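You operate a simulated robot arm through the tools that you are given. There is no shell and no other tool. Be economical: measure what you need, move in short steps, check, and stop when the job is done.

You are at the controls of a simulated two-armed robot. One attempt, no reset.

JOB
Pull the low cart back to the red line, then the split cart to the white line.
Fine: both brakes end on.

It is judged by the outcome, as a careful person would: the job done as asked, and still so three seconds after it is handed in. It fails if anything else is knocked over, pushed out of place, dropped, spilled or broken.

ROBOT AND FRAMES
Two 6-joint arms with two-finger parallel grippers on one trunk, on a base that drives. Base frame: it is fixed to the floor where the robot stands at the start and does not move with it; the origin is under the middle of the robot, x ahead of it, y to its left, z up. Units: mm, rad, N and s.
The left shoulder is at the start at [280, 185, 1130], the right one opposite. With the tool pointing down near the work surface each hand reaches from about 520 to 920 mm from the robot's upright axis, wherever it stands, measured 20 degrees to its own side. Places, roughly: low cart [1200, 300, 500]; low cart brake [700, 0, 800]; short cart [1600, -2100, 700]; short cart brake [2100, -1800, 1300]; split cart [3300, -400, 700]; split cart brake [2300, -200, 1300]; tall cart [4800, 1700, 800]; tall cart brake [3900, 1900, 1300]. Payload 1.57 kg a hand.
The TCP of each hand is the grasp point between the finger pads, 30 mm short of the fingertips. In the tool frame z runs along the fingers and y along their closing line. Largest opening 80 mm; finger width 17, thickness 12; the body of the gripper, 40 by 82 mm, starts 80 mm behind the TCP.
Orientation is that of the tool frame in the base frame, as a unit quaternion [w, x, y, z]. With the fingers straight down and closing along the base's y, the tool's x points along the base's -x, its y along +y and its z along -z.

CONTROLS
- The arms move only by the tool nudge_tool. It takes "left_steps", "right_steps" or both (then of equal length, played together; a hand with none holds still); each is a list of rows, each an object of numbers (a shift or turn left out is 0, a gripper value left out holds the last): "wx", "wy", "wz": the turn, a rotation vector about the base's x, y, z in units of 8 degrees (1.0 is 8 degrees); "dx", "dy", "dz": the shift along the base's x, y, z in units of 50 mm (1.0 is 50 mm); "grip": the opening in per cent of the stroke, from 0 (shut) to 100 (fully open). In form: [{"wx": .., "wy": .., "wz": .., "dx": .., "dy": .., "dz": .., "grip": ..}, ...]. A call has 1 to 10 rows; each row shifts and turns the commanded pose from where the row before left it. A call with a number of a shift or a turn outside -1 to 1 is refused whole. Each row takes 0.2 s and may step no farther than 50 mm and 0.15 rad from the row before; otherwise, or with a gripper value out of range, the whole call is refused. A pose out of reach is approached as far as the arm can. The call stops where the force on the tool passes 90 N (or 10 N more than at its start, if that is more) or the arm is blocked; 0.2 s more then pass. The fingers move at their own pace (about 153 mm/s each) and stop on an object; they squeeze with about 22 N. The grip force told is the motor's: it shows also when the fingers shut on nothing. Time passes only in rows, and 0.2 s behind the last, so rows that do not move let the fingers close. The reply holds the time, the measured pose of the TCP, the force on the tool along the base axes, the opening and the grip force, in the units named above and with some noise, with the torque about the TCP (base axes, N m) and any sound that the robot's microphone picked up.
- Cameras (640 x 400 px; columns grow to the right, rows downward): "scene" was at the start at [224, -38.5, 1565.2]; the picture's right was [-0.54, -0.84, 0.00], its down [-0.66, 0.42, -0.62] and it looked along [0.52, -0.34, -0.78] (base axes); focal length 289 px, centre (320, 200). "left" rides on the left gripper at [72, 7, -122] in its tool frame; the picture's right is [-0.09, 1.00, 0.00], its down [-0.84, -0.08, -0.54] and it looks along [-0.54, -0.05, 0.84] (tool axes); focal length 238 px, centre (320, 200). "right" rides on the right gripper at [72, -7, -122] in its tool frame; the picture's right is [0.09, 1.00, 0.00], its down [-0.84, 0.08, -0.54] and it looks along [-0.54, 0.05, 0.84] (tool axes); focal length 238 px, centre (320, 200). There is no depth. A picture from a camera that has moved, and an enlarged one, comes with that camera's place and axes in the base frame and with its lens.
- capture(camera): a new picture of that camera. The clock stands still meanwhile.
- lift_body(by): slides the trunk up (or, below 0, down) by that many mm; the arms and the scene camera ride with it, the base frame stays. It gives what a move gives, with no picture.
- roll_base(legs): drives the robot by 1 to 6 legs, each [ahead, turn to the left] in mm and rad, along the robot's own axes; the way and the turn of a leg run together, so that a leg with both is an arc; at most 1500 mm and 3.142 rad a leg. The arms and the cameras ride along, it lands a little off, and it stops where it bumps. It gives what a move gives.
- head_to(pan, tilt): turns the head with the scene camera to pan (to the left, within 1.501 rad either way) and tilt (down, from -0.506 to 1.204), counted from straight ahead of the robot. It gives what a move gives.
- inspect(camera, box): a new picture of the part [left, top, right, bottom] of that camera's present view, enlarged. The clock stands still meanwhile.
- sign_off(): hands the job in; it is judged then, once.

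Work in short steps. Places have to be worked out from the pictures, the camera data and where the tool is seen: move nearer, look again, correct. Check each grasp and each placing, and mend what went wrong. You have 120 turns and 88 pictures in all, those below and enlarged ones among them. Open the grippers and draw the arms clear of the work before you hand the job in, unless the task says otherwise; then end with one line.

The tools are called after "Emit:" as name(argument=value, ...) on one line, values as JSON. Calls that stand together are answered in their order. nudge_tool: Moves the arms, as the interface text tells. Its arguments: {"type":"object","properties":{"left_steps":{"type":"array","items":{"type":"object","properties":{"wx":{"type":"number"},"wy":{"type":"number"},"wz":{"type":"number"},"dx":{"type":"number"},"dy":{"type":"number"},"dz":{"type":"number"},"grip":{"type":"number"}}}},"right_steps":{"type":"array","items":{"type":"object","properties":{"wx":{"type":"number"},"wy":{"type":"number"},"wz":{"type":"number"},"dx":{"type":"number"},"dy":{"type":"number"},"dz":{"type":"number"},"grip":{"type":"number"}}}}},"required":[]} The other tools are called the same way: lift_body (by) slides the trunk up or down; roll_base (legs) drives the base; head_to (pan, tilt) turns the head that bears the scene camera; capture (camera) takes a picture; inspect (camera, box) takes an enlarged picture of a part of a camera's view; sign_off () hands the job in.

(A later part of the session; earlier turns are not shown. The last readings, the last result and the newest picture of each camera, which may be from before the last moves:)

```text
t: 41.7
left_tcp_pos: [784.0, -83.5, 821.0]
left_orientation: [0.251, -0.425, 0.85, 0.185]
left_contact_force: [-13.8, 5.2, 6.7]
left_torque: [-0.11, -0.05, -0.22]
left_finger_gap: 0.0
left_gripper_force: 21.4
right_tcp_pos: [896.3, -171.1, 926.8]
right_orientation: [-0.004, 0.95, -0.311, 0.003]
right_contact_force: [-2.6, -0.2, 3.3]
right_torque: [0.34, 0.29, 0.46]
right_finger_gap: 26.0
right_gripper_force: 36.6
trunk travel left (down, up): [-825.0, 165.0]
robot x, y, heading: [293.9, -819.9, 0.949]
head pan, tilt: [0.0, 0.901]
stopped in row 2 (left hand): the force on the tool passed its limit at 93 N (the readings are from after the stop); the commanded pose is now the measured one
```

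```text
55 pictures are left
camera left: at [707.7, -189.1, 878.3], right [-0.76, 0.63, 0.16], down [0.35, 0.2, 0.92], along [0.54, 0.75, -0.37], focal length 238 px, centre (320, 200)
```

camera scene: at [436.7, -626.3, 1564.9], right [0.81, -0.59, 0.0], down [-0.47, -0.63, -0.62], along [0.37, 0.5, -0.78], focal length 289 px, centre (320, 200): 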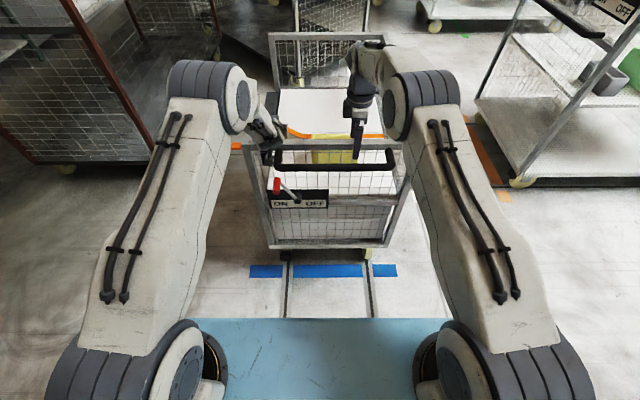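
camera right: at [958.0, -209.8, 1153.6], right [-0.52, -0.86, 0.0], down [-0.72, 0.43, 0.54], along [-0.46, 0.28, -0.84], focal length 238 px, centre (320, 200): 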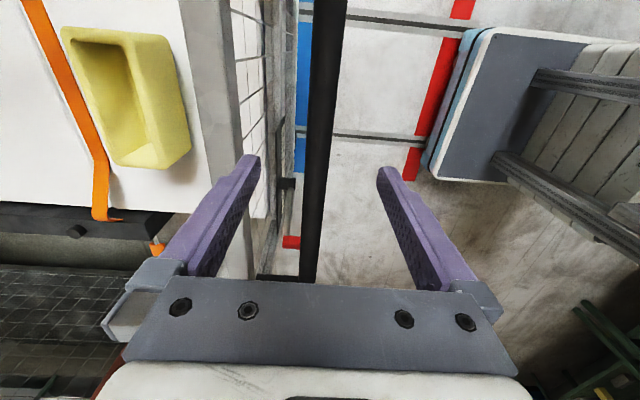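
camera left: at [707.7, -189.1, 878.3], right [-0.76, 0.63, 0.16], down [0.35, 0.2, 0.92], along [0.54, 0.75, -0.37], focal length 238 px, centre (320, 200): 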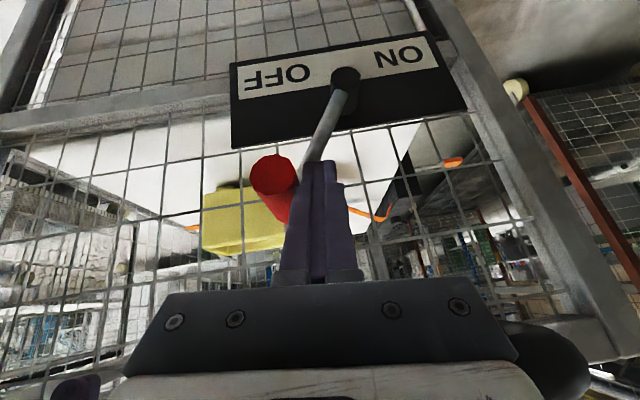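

Force rose where the mirrored OFF stop is expected. I back the left hand off leftward... first check lever from the head camera.

Emit:
nudge_tool(left_steps=[{"dx": -0.35, "dy": 0.26}, {"dx": -0.2, "dy": -0.4, "dz": 0.1}, {"dx": -0.3, "dy": -0.4, "dz": 0.3}])

Emit:
capture(camera="left")

Emit:
inspect(camera="scene", box=[220, 120, 420, 250])

```text
t: 42.5
left_tcp_pos: [742.5, -113.4, 840.5]
left_orientation: [0.251, -0.423, 0.851, 0.184]
left_contact_force: [0.3, -0.6, -0.7]
left_torque: [0.0, 0.0, 0.04]
left_finger_gap: 0.1
left_gripper_force: 20.8
right_tcp_pos: [895.2, -169.5, 927.1]
right_orientation: [-0.004, 0.95, -0.311, 0.003]
right_contact_force: [-11.9, -0.2, 12.1]
right_torque: [0.55, 0.67, 0.22]
right_finger_gap: 25.8
right_gripper_force: 36.9
trunk travel left (down, up): [-825.0, 165.0]
robot x, y, heading: [294.0, -818.7, 0.938]
head pan, tilt: [0.0, 0.901]
```

```text
54 pictures are left
camera left: at [666.6, -217.5, 898.5], right [-0.76, 0.63, 0.15], down [0.35, 0.2, 0.92], along [0.55, 0.75, -0.37], focal length 238 px, centre (320, 200)
```

left: 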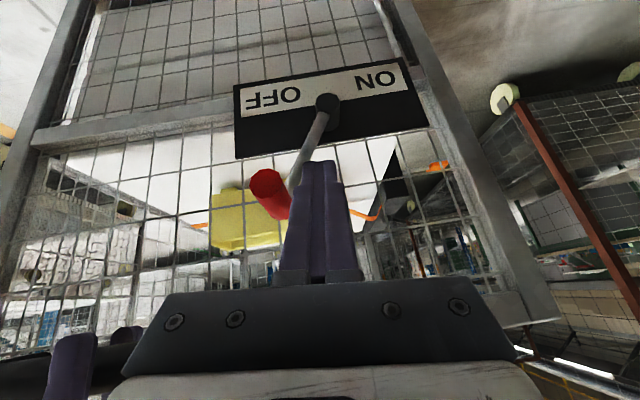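

```text
3.08 times, centred on (320, 185) of scene
camera zoom: at [434.4, -626.6, 1565.2], right [0.81, -0.59, 0.0], down [-0.46, -0.63, -0.62], along [0.37, 0.5, -0.78], focal length 888 px, centre (320, 246)
```

zoom: 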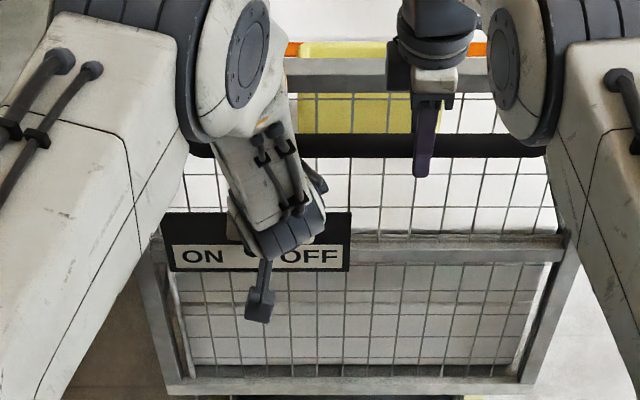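

Knob computed ~22 left of my axis: mirror of ON, so OFF. I draw the left hand back a little and test-pull 60 mm with the base.

Emit:
nudge_tool(left_steps=[{"dx": -0.3, "dy": -0.4, "dz": 0.1}])

Emit:
roll_base(legs=[[-60, 0]])

Emit:
capture(camera="scene")

```text
t: 42.9
left_tcp_pos: [727.9, -130.8, 846.4]
left_orientation: [0.252, -0.423, 0.851, 0.184]
left_contact_force: [0.1, 0.1, 0.4]
left_torque: [-0.01, -0.01, 0.01]
left_finger_gap: 0.2
left_gripper_force: 22.0
right_tcp_pos: [895.9, -170.4, 926.7]
right_orientation: [-0.006, 0.95, -0.312, 0.004]
right_contact_force: [-12.3, 0.8, 13.3]
right_torque: [0.56, 0.6, 0.21]
right_finger_gap: 25.6
right_gripper_force: 37.6
trunk travel left (down, up): [-825.0, 165.0]
robot x, y, heading: [300.8, -816.8, 0.941]
head pan, tilt: [0.0, 0.901]
```

```text
t: 43.9
left_tcp_pos: [690.8, -179.6, 844.7]
left_orientation: [0.251, -0.423, 0.851, 0.183]
left_contact_force: [0.1, -0.2, 0.4]
left_torque: [0.04, 0.02, 0.02]
left_finger_gap: 0.0
left_gripper_force: 21.7
right_tcp_pos: [862.1, -219.1, 925.1]
right_orientation: [-0.006, 0.95, -0.312, 0.003]
right_contact_force: [-6.9, 8.1, 4.7]
right_torque: [0.47, 0.04, 0.33]
right_finger_gap: 25.8
right_gripper_force: 37.6
trunk travel left (down, up): [-825.0, 165.0]
robot x, y, heading: [261.7, -865.3, 0.939]
head pan, tilt: [0.0, 0.901]
```

```text
52 pictures are left
camera scene: at [399.3, -674.5, 1564.6], right [0.81, -0.59, 0.0], down [-0.46, -0.63, -0.62], along [0.37, 0.5, -0.78], focal length 289 px, centre (320, 200)
```

scene: 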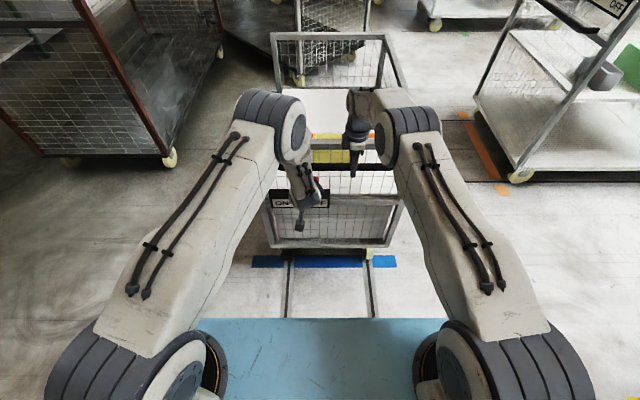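

The cart rolls freely, straight along its rails. I pull 470 mm more and look.

Emit:
roll_base(legs=[[-250, 0], [-220, 0]])

Emit:
capture(camera="scene")

Emit:
capture(camera="right")

```text
t: 47.0
left_tcp_pos: [416.2, -560.4, 846.1]
left_orientation: [0.251, -0.424, 0.851, 0.184]
left_contact_force: [-0.5, 0.0, -0.2]
left_torque: [0.01, 0.02, 0.05]
left_finger_gap: 0.1
left_gripper_force: 20.8
right_tcp_pos: [586.6, -597.8, 925.2]
right_orientation: [-0.005, 0.95, -0.312, 0.003]
right_contact_force: [0.5, -8.0, 1.7]
right_torque: [0.07, -0.36, 0.21]
right_finger_gap: 25.5
right_gripper_force: 36.9
trunk travel left (down, up): [-825.0, 165.0]
robot x, y, heading: [-17.4, -1241.4, 0.937]
head pan, tilt: [0.0, 0.901]
```

```text
51 pictures are left
camera scene: at [123.1, -1055.1, 1565.0], right [0.81, -0.59, 0.0], down [-0.46, -0.63, -0.62], along [0.37, 0.5, -0.78], focal length 289 px, centre (320, 200)
```

scene: 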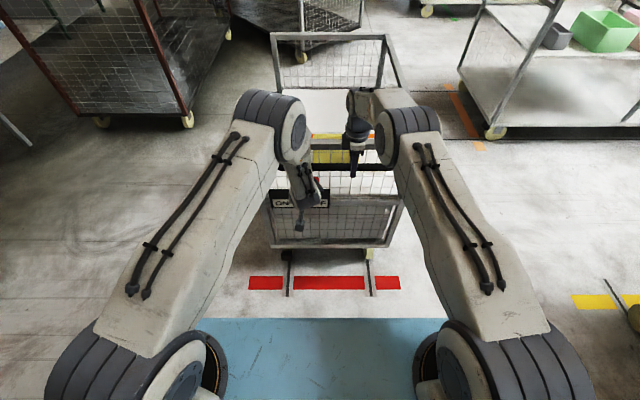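

```text
50 pictures are left
camera right: at [645.9, -637.5, 1047.1], right [-0.51, -0.86, -0.01], down [-0.73, 0.43, 0.54], along [-0.46, 0.28, -0.84], focal length 238 px, centre (320, 200)
```

right: 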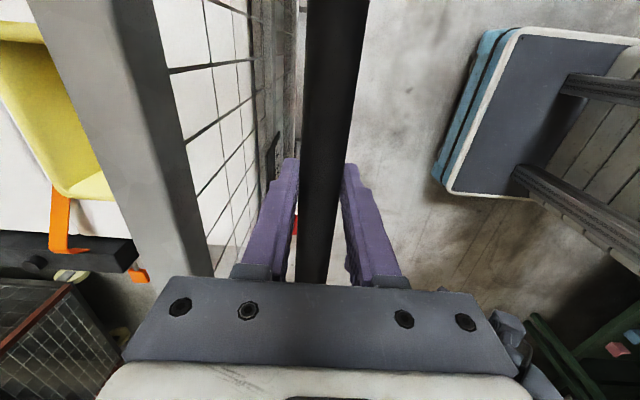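

Red line sits ~72 mm short of matching the cart's starting relation to blue. Pull 70 more.

Emit:
roll_base(legs=[[-70, 0]])

Emit:
inspect(camera="scene", box=[230, 190, 430, 310])

```text
t: 48.0
left_tcp_pos: [374.7, -615.9, 844.4]
left_orientation: [0.251, -0.423, 0.851, 0.184]
left_contact_force: [-0.7, -0.6, 0.6]
left_torque: [0.0, 0.01, 0.02]
left_finger_gap: 0.1
left_gripper_force: 21.4
right_tcp_pos: [546.0, -655.7, 926.0]
right_orientation: [-0.005, 0.95, -0.312, 0.004]
right_contact_force: [3.2, 1.3, -1.7]
right_torque: [0.51, 0.06, 0.31]
right_finger_gap: 25.8
right_gripper_force: 36.8
trunk travel left (down, up): [-825.0, 165.0]
robot x, y, heading: [-57.0, -1303.1, 0.939]
head pan, tilt: [0.0, 0.901]
```

```text
3.20 times, centred on (330, 250) of scene
camera zoom: at [82.2, -1110.9, 1564.7], right [0.81, -0.59, 0.0], down [-0.46, -0.63, -0.62], along [0.37, 0.5, -0.78], focal length 924 px, centre (288, 40)
```

zoom: 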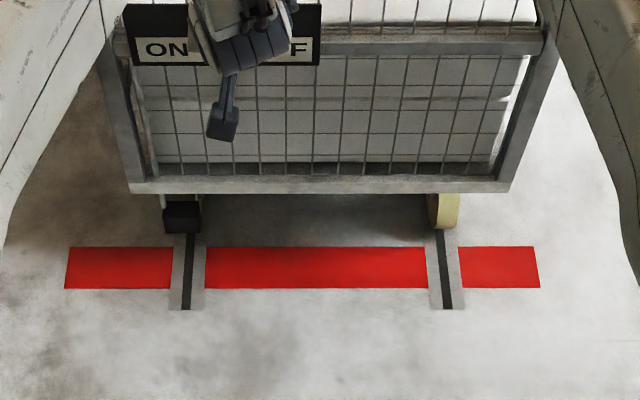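

The cart now stands to red as it stood to blue. Next the brake: move the left hand to the right side of the knob, forward and down beside it.

Emit:
nudge_tool(left_steps=[{"dx": 0.603, "dy": -0.446}, {"dx": 0.603, "dy": -0.446}, {"dx": 0.416, "dy": 0.563, "dz": -0.25}, {"dx": 0.416, "dy": 0.563, "dz": -0.25}, {}])

Emit:
capture(camera="left")

```text
t: 49.2
left_tcp_pos: [477.1, -605.7, 818.3]
left_orientation: [0.25, -0.423, 0.852, 0.182]
left_contact_force: [-0.7, -0.6, 0.3]
left_torque: [-0.03, -0.01, 0.0]
left_finger_gap: 0.0
left_gripper_force: 21.3
right_tcp_pos: [543.5, -656.2, 925.3]
right_orientation: [-0.004, 0.95, -0.311, 0.005]
right_contact_force: [-4.5, -6.0, -4.0]
right_torque: [-0.06, -0.26, 0.2]
right_finger_gap: 25.7
right_gripper_force: 37.7
trunk travel left (down, up): [-825.0, 165.0]
robot x, y, heading: [-57.3, -1300.1, 0.941]
head pan, tilt: [0.0, 0.901]
```

```text
48 pictures are left
camera left: at [400.7, -710.6, 877.4], right [-0.76, 0.63, 0.15], down [0.35, 0.2, 0.92], along [0.55, 0.75, -0.37], focal length 238 px, centre (320, 200)
```

left: 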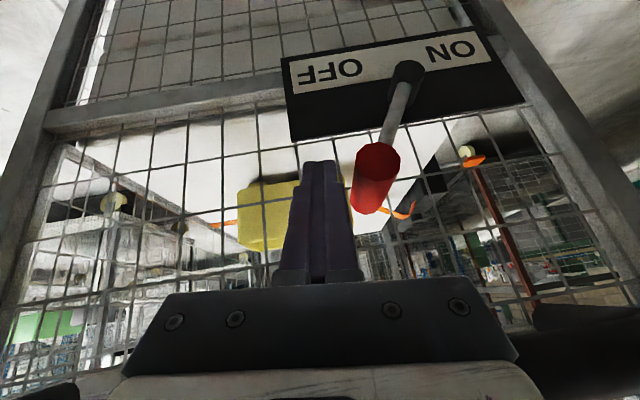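

Fingers are right of the knob. I push left toward ON until the stop.

Emit:
nudge_tool(left_steps=[{"dx": -0.386, "dy": 0.285}, {"dx": -0.386, "dy": 0.285, "dz": 0.1}, {"dx": -0.386, "dy": 0.285, "dz": 0.1}, {"dx": -0.386, "dy": 0.285}, {"dx": -0.386, "dy": 0.285, "dz": -0.1}, {"dx": -0.386, "dy": 0.285, "dz": -0.1}])

Emit:
capture(camera="left")

```text
t: 50.6
left_tcp_pos: [364.9, -519.8, 822.6]
left_orientation: [0.252, -0.42, 0.852, 0.182]
left_contact_force: [11.8, -14.2, 6.2]
left_torque: [-0.08, -0.12, -0.16]
left_finger_gap: 0.1
left_gripper_force: 21.2
right_tcp_pos: [544.9, -656.0, 925.8]
right_orientation: [-0.006, 0.95, -0.311, 0.003]
right_contact_force: [-3.9, 6.1, -11.8]
right_torque: [-0.18, -0.46, 0.26]
right_finger_gap: 26.0
right_gripper_force: 37.4
trunk travel left (down, up): [-825.0, 165.0]
robot x, y, heading: [-55.9, -1302.1, 0.939]
head pan, tilt: [0.0, 0.901]
```

```text
47 pictures are left
camera left: at [287.8, -625.3, 879.4], right [-0.76, 0.63, 0.15], down [0.35, 0.19, 0.92], along [0.55, 0.75, -0.37], focal length 238 px, centre (320, 200)
```

left: 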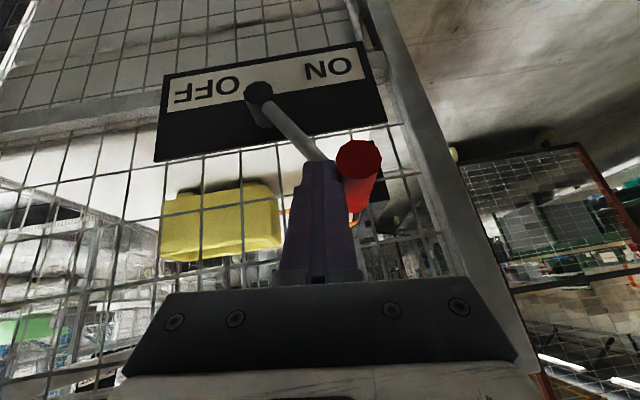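

Nearly there; one more step to confirm the stop.

Emit:
nudge_tool(left_steps=[{"dx": -0.2, "dy": 0.148}, {"dx": -0.2, "dy": 0.148}])

Emit:
nudge_tool(left_steps=[{"dx": 0.4, "dy": -0.3}, {"dx": -0.3, "dy": -0.4, "dz": 0.2}, {"dx": -0.3, "dy": -0.4, "dz": 0.4}, {"dx": -0.3, "dy": -0.4, "dz": 0.8}])

Emit:
capture(camera="left")

```text
t: 51.1
left_tcp_pos: [364.2, -520.2, 821.7]
left_orientation: [0.254, -0.405, 0.861, 0.175]
left_contact_force: [15.6, -6.7, -4.2]
left_torque: [-0.13, -0.2, -0.03]
left_finger_gap: 0.0
left_gripper_force: 21.5
right_tcp_pos: [544.3, -656.2, 926.6]
right_orientation: [-0.006, 0.95, -0.311, 0.002]
right_contact_force: [4.3, -1.7, -1.6]
right_torque: [-0.54, -0.76, -0.09]
right_finger_gap: 25.6
right_gripper_force: 37.1
trunk travel left (down, up): [-825.0, 165.0]
robot x, y, heading: [-57.4, -1301.8, 0.933]
head pan, tilt: [0.0, 0.901]
stopped in row 2 (left hand): the force on the tool passed its limit at 98 N (the readings are from after the stop); the commanded pose is now the measured one
```

```text
t: 52.1
left_tcp_pos: [339.1, -594.1, 892.4]
left_orientation: [0.254, -0.408, 0.859, 0.176]
left_contact_force: [-0.2, 0.7, 0.5]
left_torque: [0.02, 0.02, 0.0]
left_finger_gap: 0.1
left_gripper_force: 21.3
right_tcp_pos: [543.6, -654.9, 925.4]
right_orientation: [-0.006, 0.95, -0.312, 0.002]
right_contact_force: [14.8, -5.6, -6.3]
right_torque: [0.03, -0.42, 0.23]
right_finger_gap: 25.8
right_gripper_force: 36.9
trunk travel left (down, up): [-825.0, 165.0]
robot x, y, heading: [-56.7, -1307.4, 0.934]
head pan, tilt: [0.0, 0.901]
```

```text
46 pictures are left
camera left: at [257.6, -695.7, 949.4], right [-0.74, 0.66, 0.15], down [0.35, 0.19, 0.92], along [0.58, 0.73, -0.37], focal length 238 px, centre (320, 200)
```

left: 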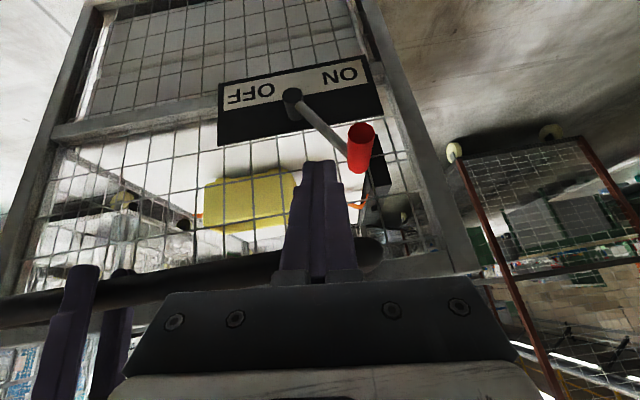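

Brake is ON. Release the handle, raise the right hand and back off 300 mm; then look at cart and line.

Emit:
nudge_tool(right_steps=[{"grip": 100}, {}, {"dz": 0.8}, {"dz": 0.8}, {"dz": 0.8}, {"dz": 0.8}])

Emit:
roll_base(legs=[[-300, 0]])

Emit:
head_to(pan=0.0, tilt=0.65)

Emit:
capture(camera="scene")

Emit:
head_to(pan=-0.9, tilt=0.4)

Emit:
capture(camera="scene")

```text
t: 53.5
left_tcp_pos: [338.5, -594.4, 891.5]
left_orientation: [0.255, -0.408, 0.859, 0.176]
left_contact_force: [-0.6, -0.2, -0.1]
left_torque: [-0.01, 0.02, 0.03]
left_finger_gap: 0.1
left_gripper_force: 21.3
right_tcp_pos: [541.8, -654.4, 1086.0]
right_orientation: [-0.006, 0.95, -0.311, 0.002]
right_contact_force: [0.3, -0.5, 0.1]
right_torque: [-0.03, 0.01, 0.03]
right_finger_gap: 79.9
right_gripper_force: 0.0
trunk travel left (down, up): [-825.0, 165.0]
robot x, y, heading: [-56.4, -1302.0, 0.934]
head pan, tilt: [0.0, 0.901]
```

```text
t: 55.6
left_tcp_pos: [158.7, -835.1, 891.0]
left_orientation: [0.254, -0.408, 0.859, 0.176]
left_contact_force: [0.0, -0.3, -0.2]
left_torque: [0.02, -0.04, -0.03]
left_finger_gap: 0.0
left_gripper_force: 21.0
right_tcp_pos: [363.2, -895.9, 1086.1]
right_orientation: [-0.005, 0.951, -0.31, 0.002]
right_contact_force: [0.3, 0.6, -0.3]
right_torque: [0.03, 0.05, -0.01]
right_finger_gap: 80.1
right_gripper_force: 0.0
trunk travel left (down, up): [-825.0, 165.0]
robot x, y, heading: [-234.6, -1545.4, 0.936]
head pan, tilt: [0.0, 0.901]
```

```text
t: 56.4
left_tcp_pos: [158.5, -834.9, 891.4]
left_orientation: [0.254, -0.407, 0.859, 0.176]
left_contact_force: [0.1, -0.6, -0.3]
left_torque: [-0.03, -0.01, -0.01]
left_finger_gap: 0.0
left_gripper_force: 21.1
right_tcp_pos: [362.3, -895.0, 1086.8]
right_orientation: [-0.007, 0.95, -0.311, 0.002]
right_contact_force: [0.5, -0.1, -0.4]
right_torque: [0.0, 0.01, 0.03]
right_finger_gap: 80.1
right_gripper_force: 0.0
trunk travel left (down, up): [-825.0, 165.0]
robot x, y, heading: [-236.2, -1544.6, 0.934]
head pan, tilt: [0.0, 0.649]
```

```text
45 pictures are left
camera scene: at [-88.8, -1344.7, 1585.4], right [0.81, -0.59, 0.0], down [-0.36, -0.49, -0.8], along [0.47, 0.64, -0.61], focal length 289 px, centre (320, 200)
```

scene: 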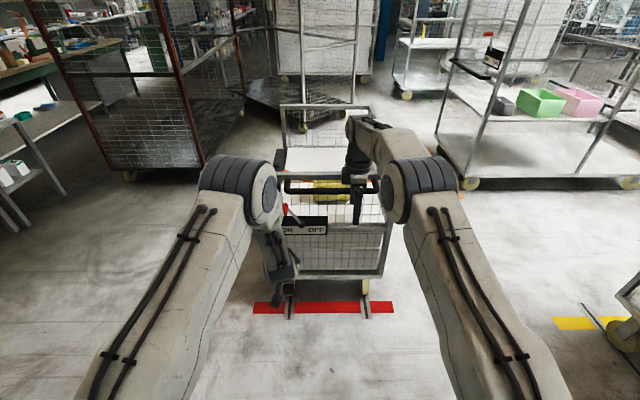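

```text
t: 57.6
left_tcp_pos: [158.4, -835.1, 891.0]
left_orientation: [0.254, -0.408, 0.859, 0.176]
left_contact_force: [-0.2, 0.2, -0.2]
left_torque: [0.0, -0.01, 0.01]
left_finger_gap: 0.0
left_gripper_force: 21.5
right_tcp_pos: [362.9, -894.7, 1086.4]
right_orientation: [-0.007, 0.95, -0.311, 0.002]
right_contact_force: [0.7, -0.6, 0.3]
right_torque: [-0.04, -0.02, -0.03]
right_finger_gap: 79.7
right_gripper_force: 0.1
trunk travel left (down, up): [-825.0, 165.0]
robot x, y, heading: [-237.8, -1548.5, 0.932]
head pan, tilt: [-0.901, 0.4]
```

```text
44 pictures are left
camera scene: at [-47.6, -1411.1, 1608.0], right [0.04, -1.0, 0.0], down [-0.39, -0.01, -0.92], along [0.92, 0.03, -0.39], focal length 289 px, centre (320, 200)
```

scene: 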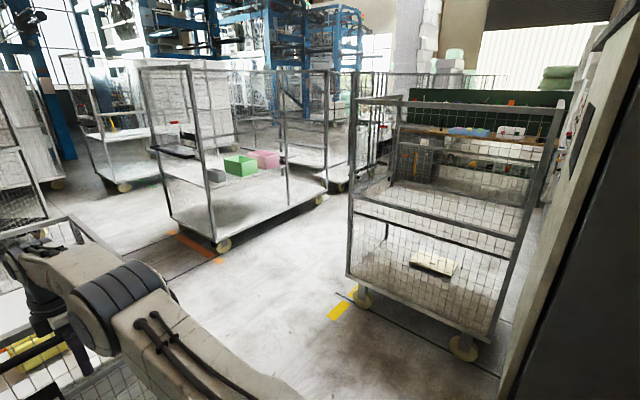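

Low cart is on red with brake on. Now I look toward the split cart for the white line.

Emit:
head_to(pan=-0.35, tilt=0.45)

Emit:
inspect(camera="scene", box=[180, 60, 500, 260])

```text
t: 58.5
left_tcp_pos: [158.6, -835.1, 892.3]
left_orientation: [0.254, -0.408, 0.859, 0.177]
left_contact_force: [0.0, -0.3, 0.0]
left_torque: [-0.01, -0.01, 0.05]
left_finger_gap: 0.1
left_gripper_force: 20.9
right_tcp_pos: [363.2, -895.7, 1086.9]
right_orientation: [-0.006, 0.951, -0.311, 0.001]
right_contact_force: [-0.9, 0.0, 0.4]
right_torque: [0.0, -0.02, 0.02]
right_finger_gap: 80.0
right_gripper_force: 0.0
trunk travel left (down, up): [-825.0, 165.0]
robot x, y, heading: [-231.9, -1544.3, 0.939]
head pan, tilt: [-0.351, 0.45]
```

```text
2.00 times, centred on (340, 160) of scene
camera zoom: at [-63.5, -1363.8, 1603.3], right [0.55, -0.83, 0.0], down [-0.36, -0.24, -0.9], along [0.75, 0.5, -0.44], focal length 577 px, centre (280, 280)
```

zoom: 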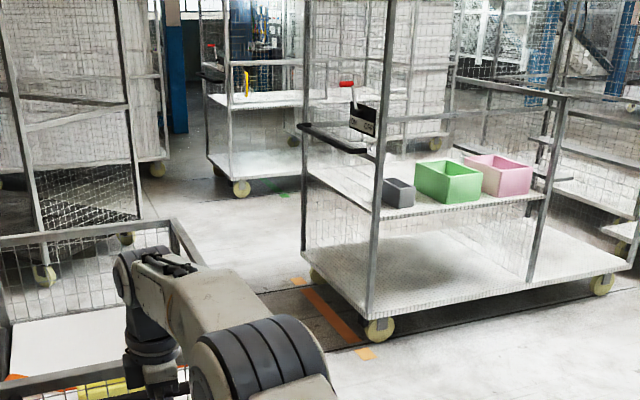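

Split cart: long axis about (.81,-.59), handle end near (2420,-60), white line ~560 mm out from it along (-.81,.59). I'll go round the low cart's west side. First leg north to about (-300,-350).

Emit:
roll_base(legs=[[0, 0.69], [1197, 0], [0, -0.757]])

Emit:
head_to(pan=0.0, tilt=0.5)

Emit:
capture(camera="scene")

```text
t: 60.8
left_tcp_pos: [-373.9, -754.9, 903.0]
left_orientation: [0.185, -0.669, 0.672, 0.256]
left_contact_force: [1.1, 0.5, 0.2]
left_torque: [0.0, 0.0, -0.03]
left_finger_gap: 0.0
left_gripper_force: 21.2
right_tcp_pos: [-178.5, -670.2, 1099.8]
right_orientation: [-0.014, 1.0, 0.024, -0.001]
right_contact_force: [0.0, -0.3, 0.8]
right_torque: [0.01, 0.0, 0.0]
right_finger_gap: 79.9
right_gripper_force: 0.1
trunk travel left (down, up): [-825.0, 165.0]
robot x, y, heading: [-235.6, -1543.2, 1.611]
head pan, tilt: [-0.351, 0.45]
stopped in leg 1: the robot was blocked; the commanded pose is now the measured one
```

```text
t: 61.7
left_tcp_pos: [-376.8, -753.5, 900.7]
left_orientation: [0.184, -0.669, 0.673, 0.255]
left_contact_force: [-0.3, 0.1, -0.1]
left_torque: [0.02, 0.03, 0.0]
left_finger_gap: 0.1
left_gripper_force: 21.0
right_tcp_pos: [-180.4, -669.5, 1096.5]
right_orientation: [-0.012, 1.0, 0.025, 0.0]
right_contact_force: [1.1, -0.1, 0.5]
right_torque: [-0.01, -0.02, -0.02]
right_finger_gap: 79.8
right_gripper_force: 0.2
trunk travel left (down, up): [-825.0, 165.0]
robot x, y, heading: [-230.9, -1544.8, 1.611]
head pan, tilt: [0.0, 0.499]
```

```text
42 pictures are left
camera scene: at [-242.9, -1282.2, 1598.9], right [1.0, 0.04, 0.0], down [0.02, -0.48, -0.88], along [-0.03, 0.88, -0.48], focal length 289 px, centre (320, 200)
```

scene: 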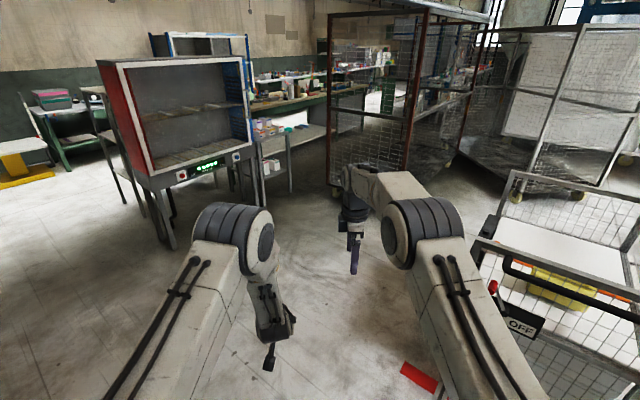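

The turn was blocked right at its end. I look to both sides to find what I touched.

Emit:
head_to(pan=-1.5, tilt=0.8)

Emit:
capture(camera="scene")

Emit:
head_to(pan=1.5, tilt=0.8)

Emit:
capture(camera="scene")

```text
t: 63.3
left_tcp_pos: [-375.6, -754.0, 899.9]
left_orientation: [0.185, -0.67, 0.673, 0.255]
left_contact_force: [0.2, 0.2, -0.3]
left_torque: [0.01, -0.01, 0.01]
left_finger_gap: 0.1
left_gripper_force: 21.8
right_tcp_pos: [-181.3, -670.6, 1097.5]
right_orientation: [-0.012, 1.0, 0.024, 0.0]
right_contact_force: [0.0, -0.2, -0.6]
right_torque: [-0.03, 0.04, 0.03]
right_finger_gap: 79.9
right_gripper_force: 0.0
trunk travel left (down, up): [-825.0, 165.0]
robot x, y, heading: [-234.3, -1543.3, 1.61]
head pan, tilt: [-1.499, 0.799]
```

```text
41 pictures are left
camera scene: at [-158.5, -1364.2, 1573.4], right [0.11, -0.99, 0.01], down [-0.71, -0.08, -0.7], along [0.69, 0.07, -0.72], focal length 289 px, centre (320, 200)
```

scene: 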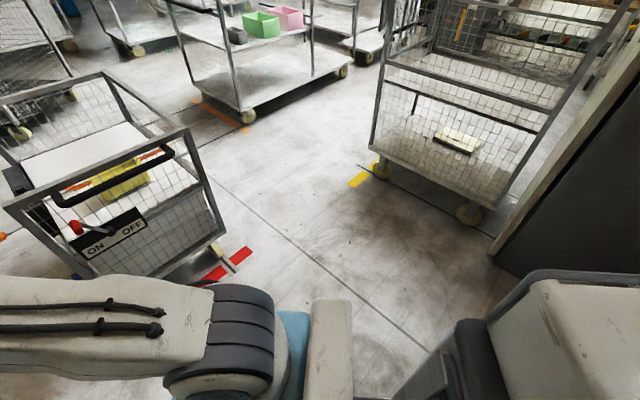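

```text
t: 65.9
left_tcp_pos: [-375.7, -752.8, 900.2]
left_orientation: [0.185, -0.67, 0.672, 0.255]
left_contact_force: [-0.2, 0.2, -0.1]
left_torque: [-0.02, 0.01, -0.03]
left_finger_gap: 0.0
left_gripper_force: 21.6
right_tcp_pos: [-180.8, -668.9, 1096.7]
right_orientation: [-0.011, 1.0, 0.024, 0.0]
right_contact_force: [0.4, 0.8, -0.6]
right_torque: [0.02, -0.05, 0.02]
right_finger_gap: 80.2
right_gripper_force: 0.0
trunk travel left (down, up): [-825.0, 165.0]
robot x, y, heading: [-232.0, -1543.2, 1.607]
head pan, tilt: [1.499, 0.799]
```

```text
40 pictures are left
camera scene: at [-317.9, -1373.5, 1573.2], right [0.03, 1.0, 0.0], down [0.72, -0.03, -0.7], along [-0.7, 0.02, -0.72], focal length 289 px, centre (320, 200)
```

scene: 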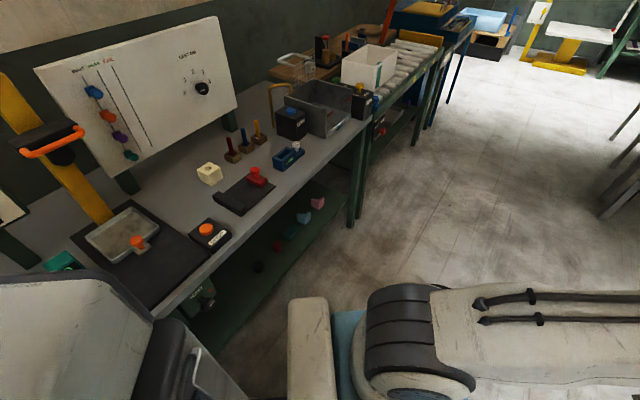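

My rear touched the bench edge while turning; nothing on it moved visibly. I drive straight ahead away from it.

Emit:
roll_base(legs=[[1190, 0]])

Emit:
capture(camera="scene")

```text
t: 71.9
left_tcp_pos: [-420.5, 429.4, 900.1]
left_orientation: [0.185, -0.669, 0.673, 0.255]
left_contact_force: [-0.3, -0.3, 0.4]
left_torque: [0.02, 0.02, -0.02]
left_finger_gap: 0.0
left_gripper_force: 21.5
right_tcp_pos: [-223.7, 511.9, 1096.7]
right_orientation: [-0.011, 1.0, 0.023, -0.001]
right_contact_force: [-0.8, 0.0, -0.1]
right_torque: [-0.01, 0.02, -0.02]
right_finger_gap: 80.0
right_gripper_force: 0.0
trunk travel left (down, up): [-825.0, 165.0]
robot x, y, heading: [-278.6, -359.7, 1.602]
head pan, tilt: [1.499, 0.799]
```

```text
39 pictures are left
camera scene: at [-367.3, -194.2, 1572.9], right [0.03, 1.0, 0.0], down [0.72, -0.02, -0.7], along [-0.7, 0.02, -0.72], focal length 289 px, centre (320, 200)
```

scene: 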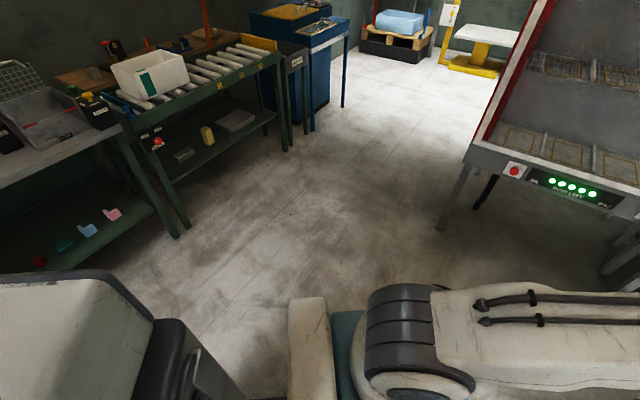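

Clear. I now go through the gap to (640,760), and stop to check.

Emit:
roll_base(legs=[[0, -0.721], [1449, 0]])

Emit:
head_to(pan=-0.7, tilt=0.6)

Emit:
capture(camera="scene")

```text
t: 81.0
left_tcp_pos: [1057.8, 1448.1, 899.7]
left_orientation: [0.263, -0.387, 0.867, 0.173]
left_contact_force: [0.6, 0.7, 0.2]
left_torque: [-0.01, -0.04, 0.04]
left_finger_gap: 0.0
left_gripper_force: 21.7
right_tcp_pos: [1258.8, 1379.9, 1097.0]
right_orientation: [-0.011, 0.943, -0.333, 0.005]
right_contact_force: [0.7, 0.3, 0.3]
right_torque: [0.0, 0.0, 0.0]
right_finger_gap: 80.1
right_gripper_force: 0.1
trunk travel left (down, up): [-825.0, 165.0]
robot x, y, heading: [640.6, 762.9, 0.881]
head pan, tilt: [1.499, 0.799]
```

```text
t: 83.1
left_tcp_pos: [1058.6, 1446.3, 899.8]
left_orientation: [0.264, -0.386, 0.867, 0.173]
left_contact_force: [-0.4, -0.1, -0.5]
left_torque: [0.0, 0.04, -0.02]
left_finger_gap: 0.0
left_gripper_force: 21.0
right_tcp_pos: [1259.2, 1379.0, 1097.0]
right_orientation: [-0.011, 0.943, -0.333, 0.004]
right_contact_force: [0.4, 0.5, -0.2]
right_torque: [0.01, -0.01, 0.03]
right_finger_gap: 80.0
right_gripper_force: 0.0
trunk travel left (down, up): [-825.0, 165.0]
robot x, y, heading: [640.6, 763.0, 0.883]
head pan, tilt: [-0.7, 0.6]
```

```text
38 pictures are left
camera scene: at [827.8, 906.5, 1589.8], right [0.18, -0.98, 0.0], down [-0.56, -0.1, -0.82], along [0.81, 0.15, -0.57], focal length 289 px, centre (320, 200)
```

scene: 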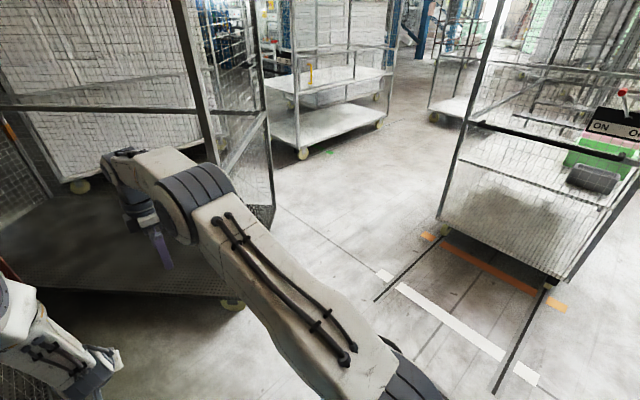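

White line centre ≈(1988,358), orange ≈(2470,-12): again ~600 mm apart, pull heading faces -0.618. I go to (1198,890) and turn to face the split cart.

Emit:
roll_base(legs=[[0, -0.659], [572, 0], [0, -0.842]])

Emit:
head_to(pan=0.0, tilt=0.5)

Emit:
capture(camera="scene")

```text
t: 90.3
left_tcp_pos: [1914.8, 529.1, 899.7]
left_orientation: [0.31, 0.306, 0.899, -0.052]
left_contact_force: [0.0, -0.2, -0.3]
left_torque: [-0.03, 0.0, -0.01]
left_finger_gap: 0.0
left_gripper_force: 21.8
right_tcp_pos: [1861.4, 322.8, 1096.9]
right_orientation: [0.006, -0.465, 0.885, -0.011]
right_contact_force: [-0.2, 0.4, -0.7]
right_torque: [0.0, 0.01, 0.01]
right_finger_gap: 79.9
right_gripper_force: 0.0
trunk travel left (down, up): [-825.0, 165.0]
robot x, y, heading: [1203.1, 900.4, -0.616]
head pan, tilt: [-0.7, 0.6]
```

```text
t: 91.4
left_tcp_pos: [1914.5, 528.7, 900.9]
left_orientation: [0.311, 0.306, 0.899, -0.053]
left_contact_force: [0.0, -0.2, 0.4]
left_torque: [0.01, -0.01, 0.01]
left_finger_gap: 0.0
left_gripper_force: 21.0
right_tcp_pos: [1862.5, 322.9, 1096.2]
right_orientation: [0.006, -0.465, 0.885, -0.011]
right_contact_force: [0.4, 0.1, 0.3]
right_torque: [0.01, 0.0, 0.01]
right_finger_gap: 80.1
right_gripper_force: 0.0
trunk travel left (down, up): [-825.0, 165.0]
robot x, y, heading: [1199.2, 894.1, -0.611]
head pan, tilt: [0.0, 0.499]
```

```text
37 pictures are left
camera scene: at [1406.9, 753.6, 1598.8], right [-0.58, -0.82, 0.0], down [-0.39, 0.28, -0.88], along [0.72, -0.51, -0.48], focal length 289 px, centre (320, 200)
```

scene: 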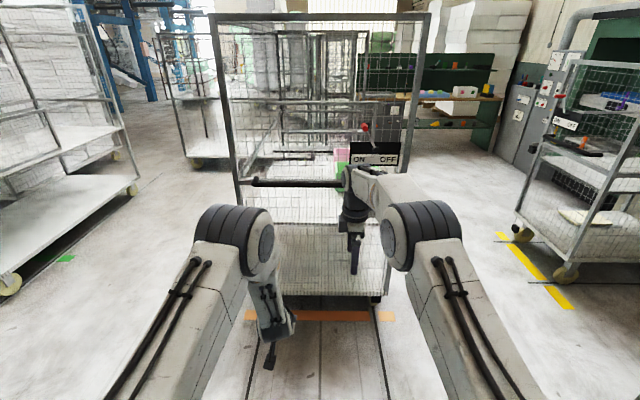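

The split cart's bar is partly hidden by my right arm; I shift that hand right and zoom in.

Emit:
nudge_tool(right_steps=[{"dx": -0.57, "dy": -0.81}, {"dx": -0.57, "dy": -0.81}, {"dx": -0.57, "dy": -0.81}, {"dx": -0.57, "dy": -0.81}])

Emit:
inspect(camera="scene", box=[210, 90, 450, 240])

```text
t: 92.4
left_tcp_pos: [1914.8, 529.9, 901.0]
left_orientation: [0.311, 0.306, 0.898, -0.053]
left_contact_force: [-0.8, -0.1, 1.1]
left_torque: [0.02, -0.01, 0.0]
left_finger_gap: 0.0
left_gripper_force: 21.1
right_tcp_pos: [1747.6, 161.4, 1097.5]
right_orientation: [0.006, -0.465, 0.885, -0.011]
right_contact_force: [0.5, -0.4, 0.0]
right_torque: [-0.02, 0.01, -0.01]
right_finger_gap: 79.8
right_gripper_force: 0.0
trunk travel left (down, up): [-825.0, 165.0]
robot x, y, heading: [1200.3, 899.5, -0.613]
head pan, tilt: [0.0, 0.499]
```

```text
2.67 times, centred on (330, 165) of scene
camera zoom: at [1407.1, 753.8, 1598.8], right [-0.58, -0.82, 0.0], down [-0.39, 0.28, -0.88], along [0.72, -0.51, -0.48], focal length 770 px, centre (293, 293)
```

zoom: 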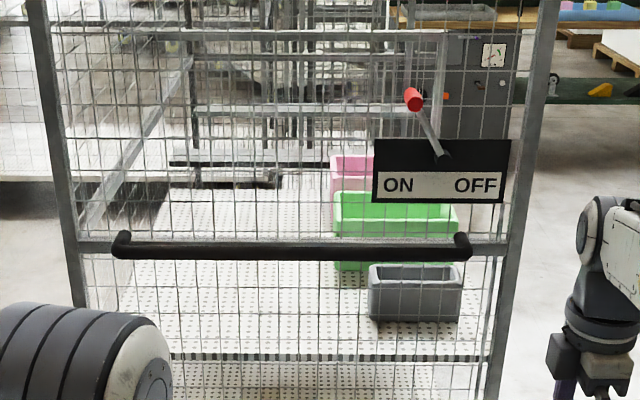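

Bar: centred, z≈1000; brake at right, knob ~193 right, z≈1280, pivot ~256 right, z≈1167, at ON. I'll hold the bar with the left hand and work the lever with the right; reorient both hands here first.

Emit:
nudge_tool(left_steps=[{"wx": 0.437, "wy": 0.804, "dz": 0.9}, {"wx": 0.437, "wy": 0.804, "dz": 0.9}, {"wx": 0.437, "wy": 0.804, "dz": 0.9}, {"wx": 0.437, "wy": 0.804, "dz": 0.9}, {"wx": 0.437, "wy": 0.804, "dz": 0.9}, {"wz": -1, "grip": 100}, {"wz": -1}, {"wz": -1}, {"wz": -1}, {"wz": -1}], right_steps=[{"wz": -1, "dz": 0.3, "grip": 0}, {"wz": -1, "dz": 0.3}, {"wz": -1, "dz": 0.3}, {"wz": -1, "dz": 0.3}, {"wz": -1, "dz": 0.3}, {"wz": -1, "dz": 0.3}, {"wz": -1, "dz": 0.3}, {"wz": -1, "dz": 0.3}, {"wz": -1, "dz": 0.3}, {"wz": -1, "dz": 0.3}])

Emit:
lift_body(by=110)

Emit:
nudge_tool(left_steps=[{"wz": -1}, {"wz": -1}, {"wz": -1}, {"wz": -1}, {"wz": -1}, {"wz": -1}, {"wz": -1}, {"wz": -0.1}, {}, {}], right_steps=[{"wz": -1}, {"wz": -0.25}, {"wx": -0.576, "wy": -0.817}, {"wx": -0.576, "wy": -0.817}, {"wx": -0.576, "wy": -0.817}, {"wx": -0.576, "wy": -0.817}, {"wx": -0.576, "wy": -0.817}, {"wx": -0.576, "wy": -0.817}, {"wx": -0.576, "wy": -0.817}, {}])

```text
t: 94.6
left_tcp_pos: [1916.9, 533.4, 1108.6]
left_orientation: [0.03, 0.626, 0.779, -0.002]
left_contact_force: [-1.0, 0.9, -1.2]
left_torque: [0.01, -0.01, -0.01]
left_finger_gap: 79.9
left_gripper_force: 0.0
left hand out of reach, approached as far as the arm can: row 2
right_tcp_pos: [1733.9, 174.2, 1240.3]
right_orientation: [-0.002, 0.214, 0.977, -0.012]
right_contact_force: [0.3, 0.1, -0.7]
right_torque: [0.04, 0.03, 0.0]
right_finger_gap: 0.1
right_gripper_force: 20.7
right hand out of reach, approached as far as the arm can: row 8, 9, 10
trunk travel left (down, up): [-825.0, 165.0]
robot x, y, heading: [1200.6, 893.8, -0.615]
head pan, tilt: [0.0, 0.499]
```

```text
t: 96.0
left_tcp_pos: [1918.5, 533.5, 1219.4]
left_orientation: [0.029, 0.626, 0.779, -0.003]
left_contact_force: [-0.6, -0.2, 0.7]
left_torque: [-0.02, 0.02, 0.03]
left_finger_gap: 80.0
left_gripper_force: 0.0
right_tcp_pos: [1734.4, 174.4, 1348.8]
right_orientation: [-0.002, 0.213, 0.977, -0.013]
right_contact_force: [0.5, -0.2, -0.4]
right_torque: [0.02, -0.01, 0.02]
right_finger_gap: 0.0
right_gripper_force: 21.1
trunk travel left (down, up): [-935.0, 55.0]
robot x, y, heading: [1202.3, 897.6, -0.608]
head pan, tilt: [0.0, 0.499]
```

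```text
t: 98.2
left_tcp_pos: [1917.7, 533.2, 1219.0]
left_orientation: [0.025, 0.921, 0.389, -0.016]
left_contact_force: [-0.1, -0.9, 0.5]
left_torque: [0.0, 0.0, 0.01]
left_finger_gap: 79.6
left_gripper_force: 0.0
right_tcp_pos: [1738.6, 178.6, 1350.2]
right_orientation: [0.412, 0.267, 0.861, -0.133]
right_contact_force: [-0.3, 1.3, -0.6]
right_torque: [0.01, -0.01, 0.01]
right_finger_gap: 0.0
right_gripper_force: 20.9
right hand out of reach, approached as far as the arm can: row 9
trunk travel left (down, up): [-935.0, 55.0]
robot x, y, heading: [1199.1, 895.6, -0.608]
head pan, tilt: [0.0, 0.499]
```

Orientations set (left yaw needs a small fix). I drive 400 mm nearer and look.

Emit:
nudge_tool(left_steps=[{"wz": 0.6}, {"wz": 0.53}])

Emit:
roll_base(legs=[[400, 0]])

Emit:
capture(camera="scene")

Emit:
capture(camera="right")

Emit:
capture(camera="left")

```text
t: 98.8
left_tcp_pos: [1917.8, 532.9, 1219.3]
left_orientation: [0.025, 0.888, 0.459, -0.014]
left_contact_force: [-0.4, 0.5, -0.1]
left_torque: [0.01, 0.03, -0.02]
left_finger_gap: 80.1
left_gripper_force: 0.0
right_tcp_pos: [1737.0, 178.9, 1349.4]
right_orientation: [0.412, 0.266, 0.861, -0.132]
right_contact_force: [0.7, 0.8, -0.1]
right_torque: [0.0, -0.01, 0.01]
right_finger_gap: 0.0
right_gripper_force: 21.4
trunk travel left (down, up): [-935.0, 55.0]
robot x, y, heading: [1199.2, 889.4, -0.611]
head pan, tilt: [0.0, 0.499]
```

```text
t: 101.3
left_tcp_pos: [2243.4, 300.8, 1218.6]
left_orientation: [0.026, 0.889, 0.458, -0.014]
left_contact_force: [-0.1, -1.1, -0.3]
left_torque: [0.03, -0.01, 0.01]
left_finger_gap: 80.1
left_gripper_force: 0.0
right_tcp_pos: [2063.4, -52.3, 1349.9]
right_orientation: [0.413, 0.268, 0.86, -0.133]
right_contact_force: [0.5, -0.7, -0.1]
right_torque: [-0.01, -0.03, 0.01]
right_finger_gap: 0.0
right_gripper_force: 21.5
trunk travel left (down, up): [-935.0, 55.0]
robot x, y, heading: [1530.3, 667.9, -0.617]
head pan, tilt: [0.0, 0.499]
```

```text
35 pictures are left
camera scene: at [1733.1, 522.7, 1708.8], right [-0.58, -0.82, 0.0], down [-0.39, 0.28, -0.88], along [0.72, -0.51, -0.48], focal length 289 px, centre (320, 200)
```

scene: 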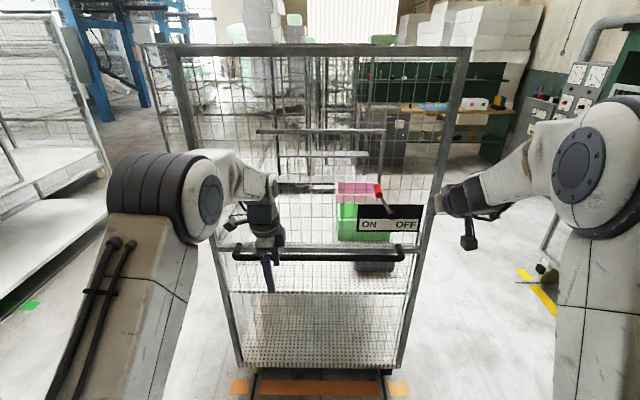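

```text
34 pictures are left
camera right: at [1944.9, 21.5, 1369.6], right [0.52, 0.85, -0.08], down [0.13, 0.01, 0.99], along [0.84, -0.53, -0.1], focal length 238 px, centre (320, 200)
```

right: 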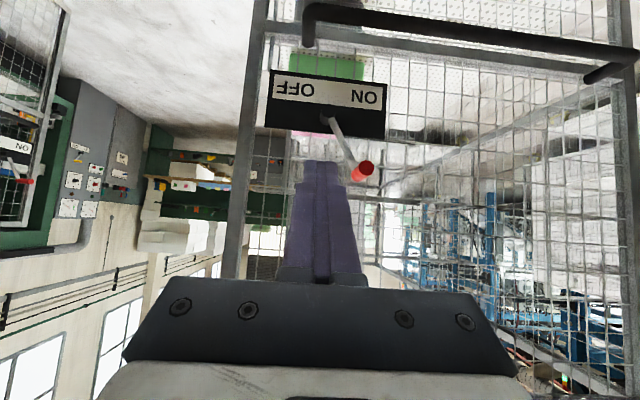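

```text
33 pictures are left
camera left: at [2290.0, 362.7, 1337.9], right [0.76, -0.65, 0.04], down [-0.55, -0.6, 0.58], along [-0.35, -0.46, -0.81], focal length 238 px, centre (320, 200)
```

left: 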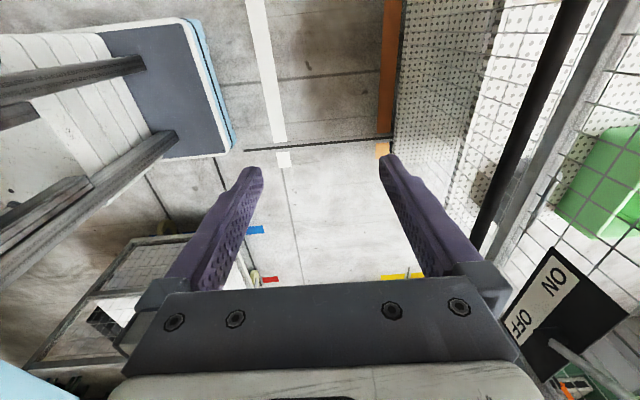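

Bar is estimated ~1100 ahead, z≈1010. I drive another 225 mm, hands staying short of the mesh.

Emit:
roll_base(legs=[[225, 0]])

Emit:
capture(camera="left")

Emit:
capture(camera="right")

```text
t: 103.0
left_tcp_pos: [2427.6, 170.1, 1218.1]
left_orientation: [0.026, 0.889, 0.458, -0.014]
left_contact_force: [-0.2, -0.1, 0.9]
left_torque: [-0.01, -0.04, -0.06]
left_finger_gap: 80.3
left_gripper_force: 0.0
right_tcp_pos: [2247.9, -185.0, 1350.5]
right_orientation: [0.412, 0.268, 0.861, -0.133]
right_contact_force: [0.9, -0.3, -0.1]
right_torque: [0.03, 0.02, 0.04]
right_finger_gap: 0.0
right_gripper_force: 21.1
trunk travel left (down, up): [-935.0, 55.0]
robot x, y, heading: [1713.9, 532.6, -0.617]
head pan, tilt: [0.0, 0.499]
```

```text
32 pictures are left
camera left: at [2475.2, 231.6, 1337.8], right [0.76, -0.65, 0.04], down [-0.55, -0.6, 0.58], along [-0.36, -0.46, -0.81], focal length 238 px, centre (320, 200)
```

left: 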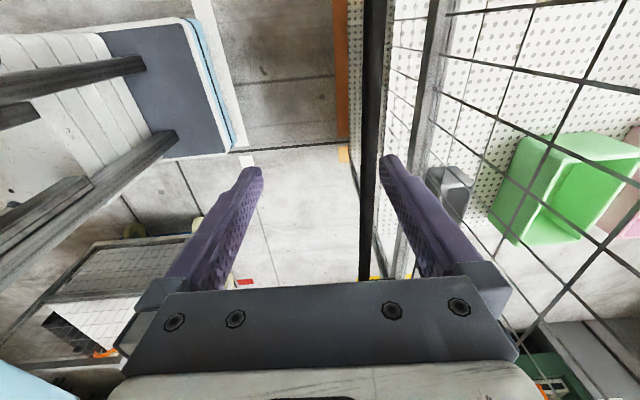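

```text
31 pictures are left
camera right: at [2130.1, -109.6, 1369.5], right [0.52, 0.85, -0.08], down [0.13, 0.01, 0.99], along [0.84, -0.53, -0.11], focal length 238 px, centre (320, 200)
```

right: 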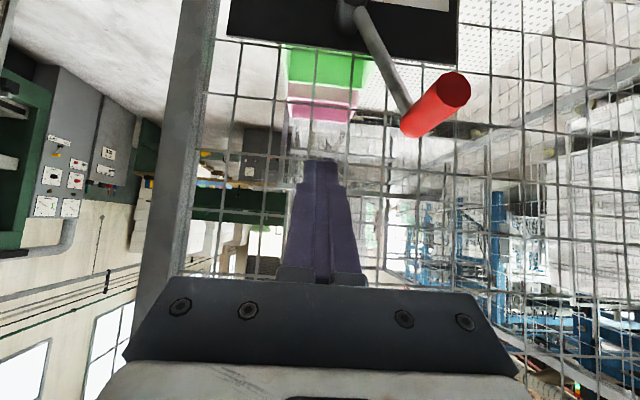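

Bar is ~74 mm ahead of the left hand, z≈1019. Knob near face ~858 ahead, 190 right, z≈1272. I move the left hand over the bar and the right hand across above to the left side of the knob.

Emit:
nudge_tool(left_steps=[{"dx": 0.605, "dy": -0.427}, {"dx": 0.605, "dy": -0.427}, {"dz": -0.8}, {"dz": -0.8}, {"dz": -0.8}, {}], right_steps=[{"dx": 0.504, "dy": 0.713}, {"dx": 0.504, "dy": 0.713}, {"dx": 0.504, "dy": 0.713}, {}, {}, {}])

Emit:
capture(camera="left")

Emit:
capture(camera="right")

```text
t: 104.4
left_tcp_pos: [2489.6, 126.9, 1098.4]
left_orientation: [0.026, 0.888, 0.458, -0.015]
left_contact_force: [1.0, -0.7, -0.2]
left_torque: [-0.03, 0.02, 0.0]
left_finger_gap: 80.2
left_gripper_force: 0.1
right_tcp_pos: [2311.5, -93.3, 1346.5]
right_orientation: [0.406, 0.267, 0.865, -0.127]
right_contact_force: [-0.2, 0.2, 0.2]
right_torque: [0.0, -0.01, 0.01]
right_finger_gap: 0.1
right_gripper_force: 21.6
right hand out of reach, approached as far as the arm can: row 3
trunk travel left (down, up): [-935.0, 55.0]
robot x, y, heading: [1713.2, 534.0, -0.616]
head pan, tilt: [0.0, 0.499]
```

```text
30 pictures are left
camera left: at [2536.5, 188.9, 1217.9], right [0.76, -0.65, 0.04], down [-0.55, -0.6, 0.58], along [-0.35, -0.46, -0.81], focal length 238 px, centre (320, 200)
```

left: 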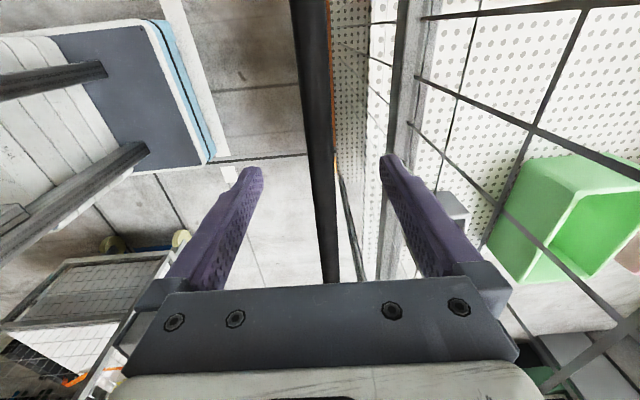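

```text
29 pictures are left
camera right: at [2192.5, -19.7, 1368.5], right [0.52, 0.85, -0.07], down [0.14, 0.0, 0.99], along [0.85, -0.52, -0.12], focal length 238 px, centre (320, 200)
```

right: 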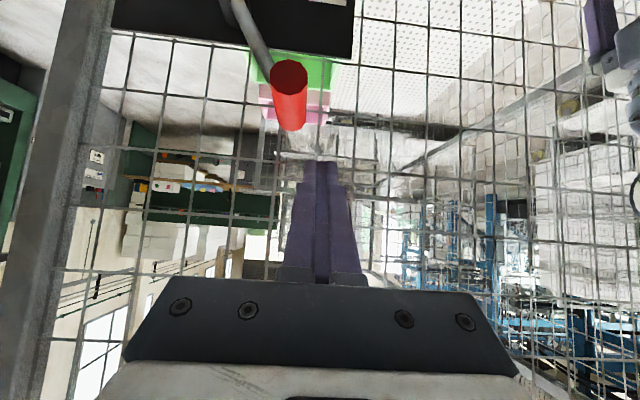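

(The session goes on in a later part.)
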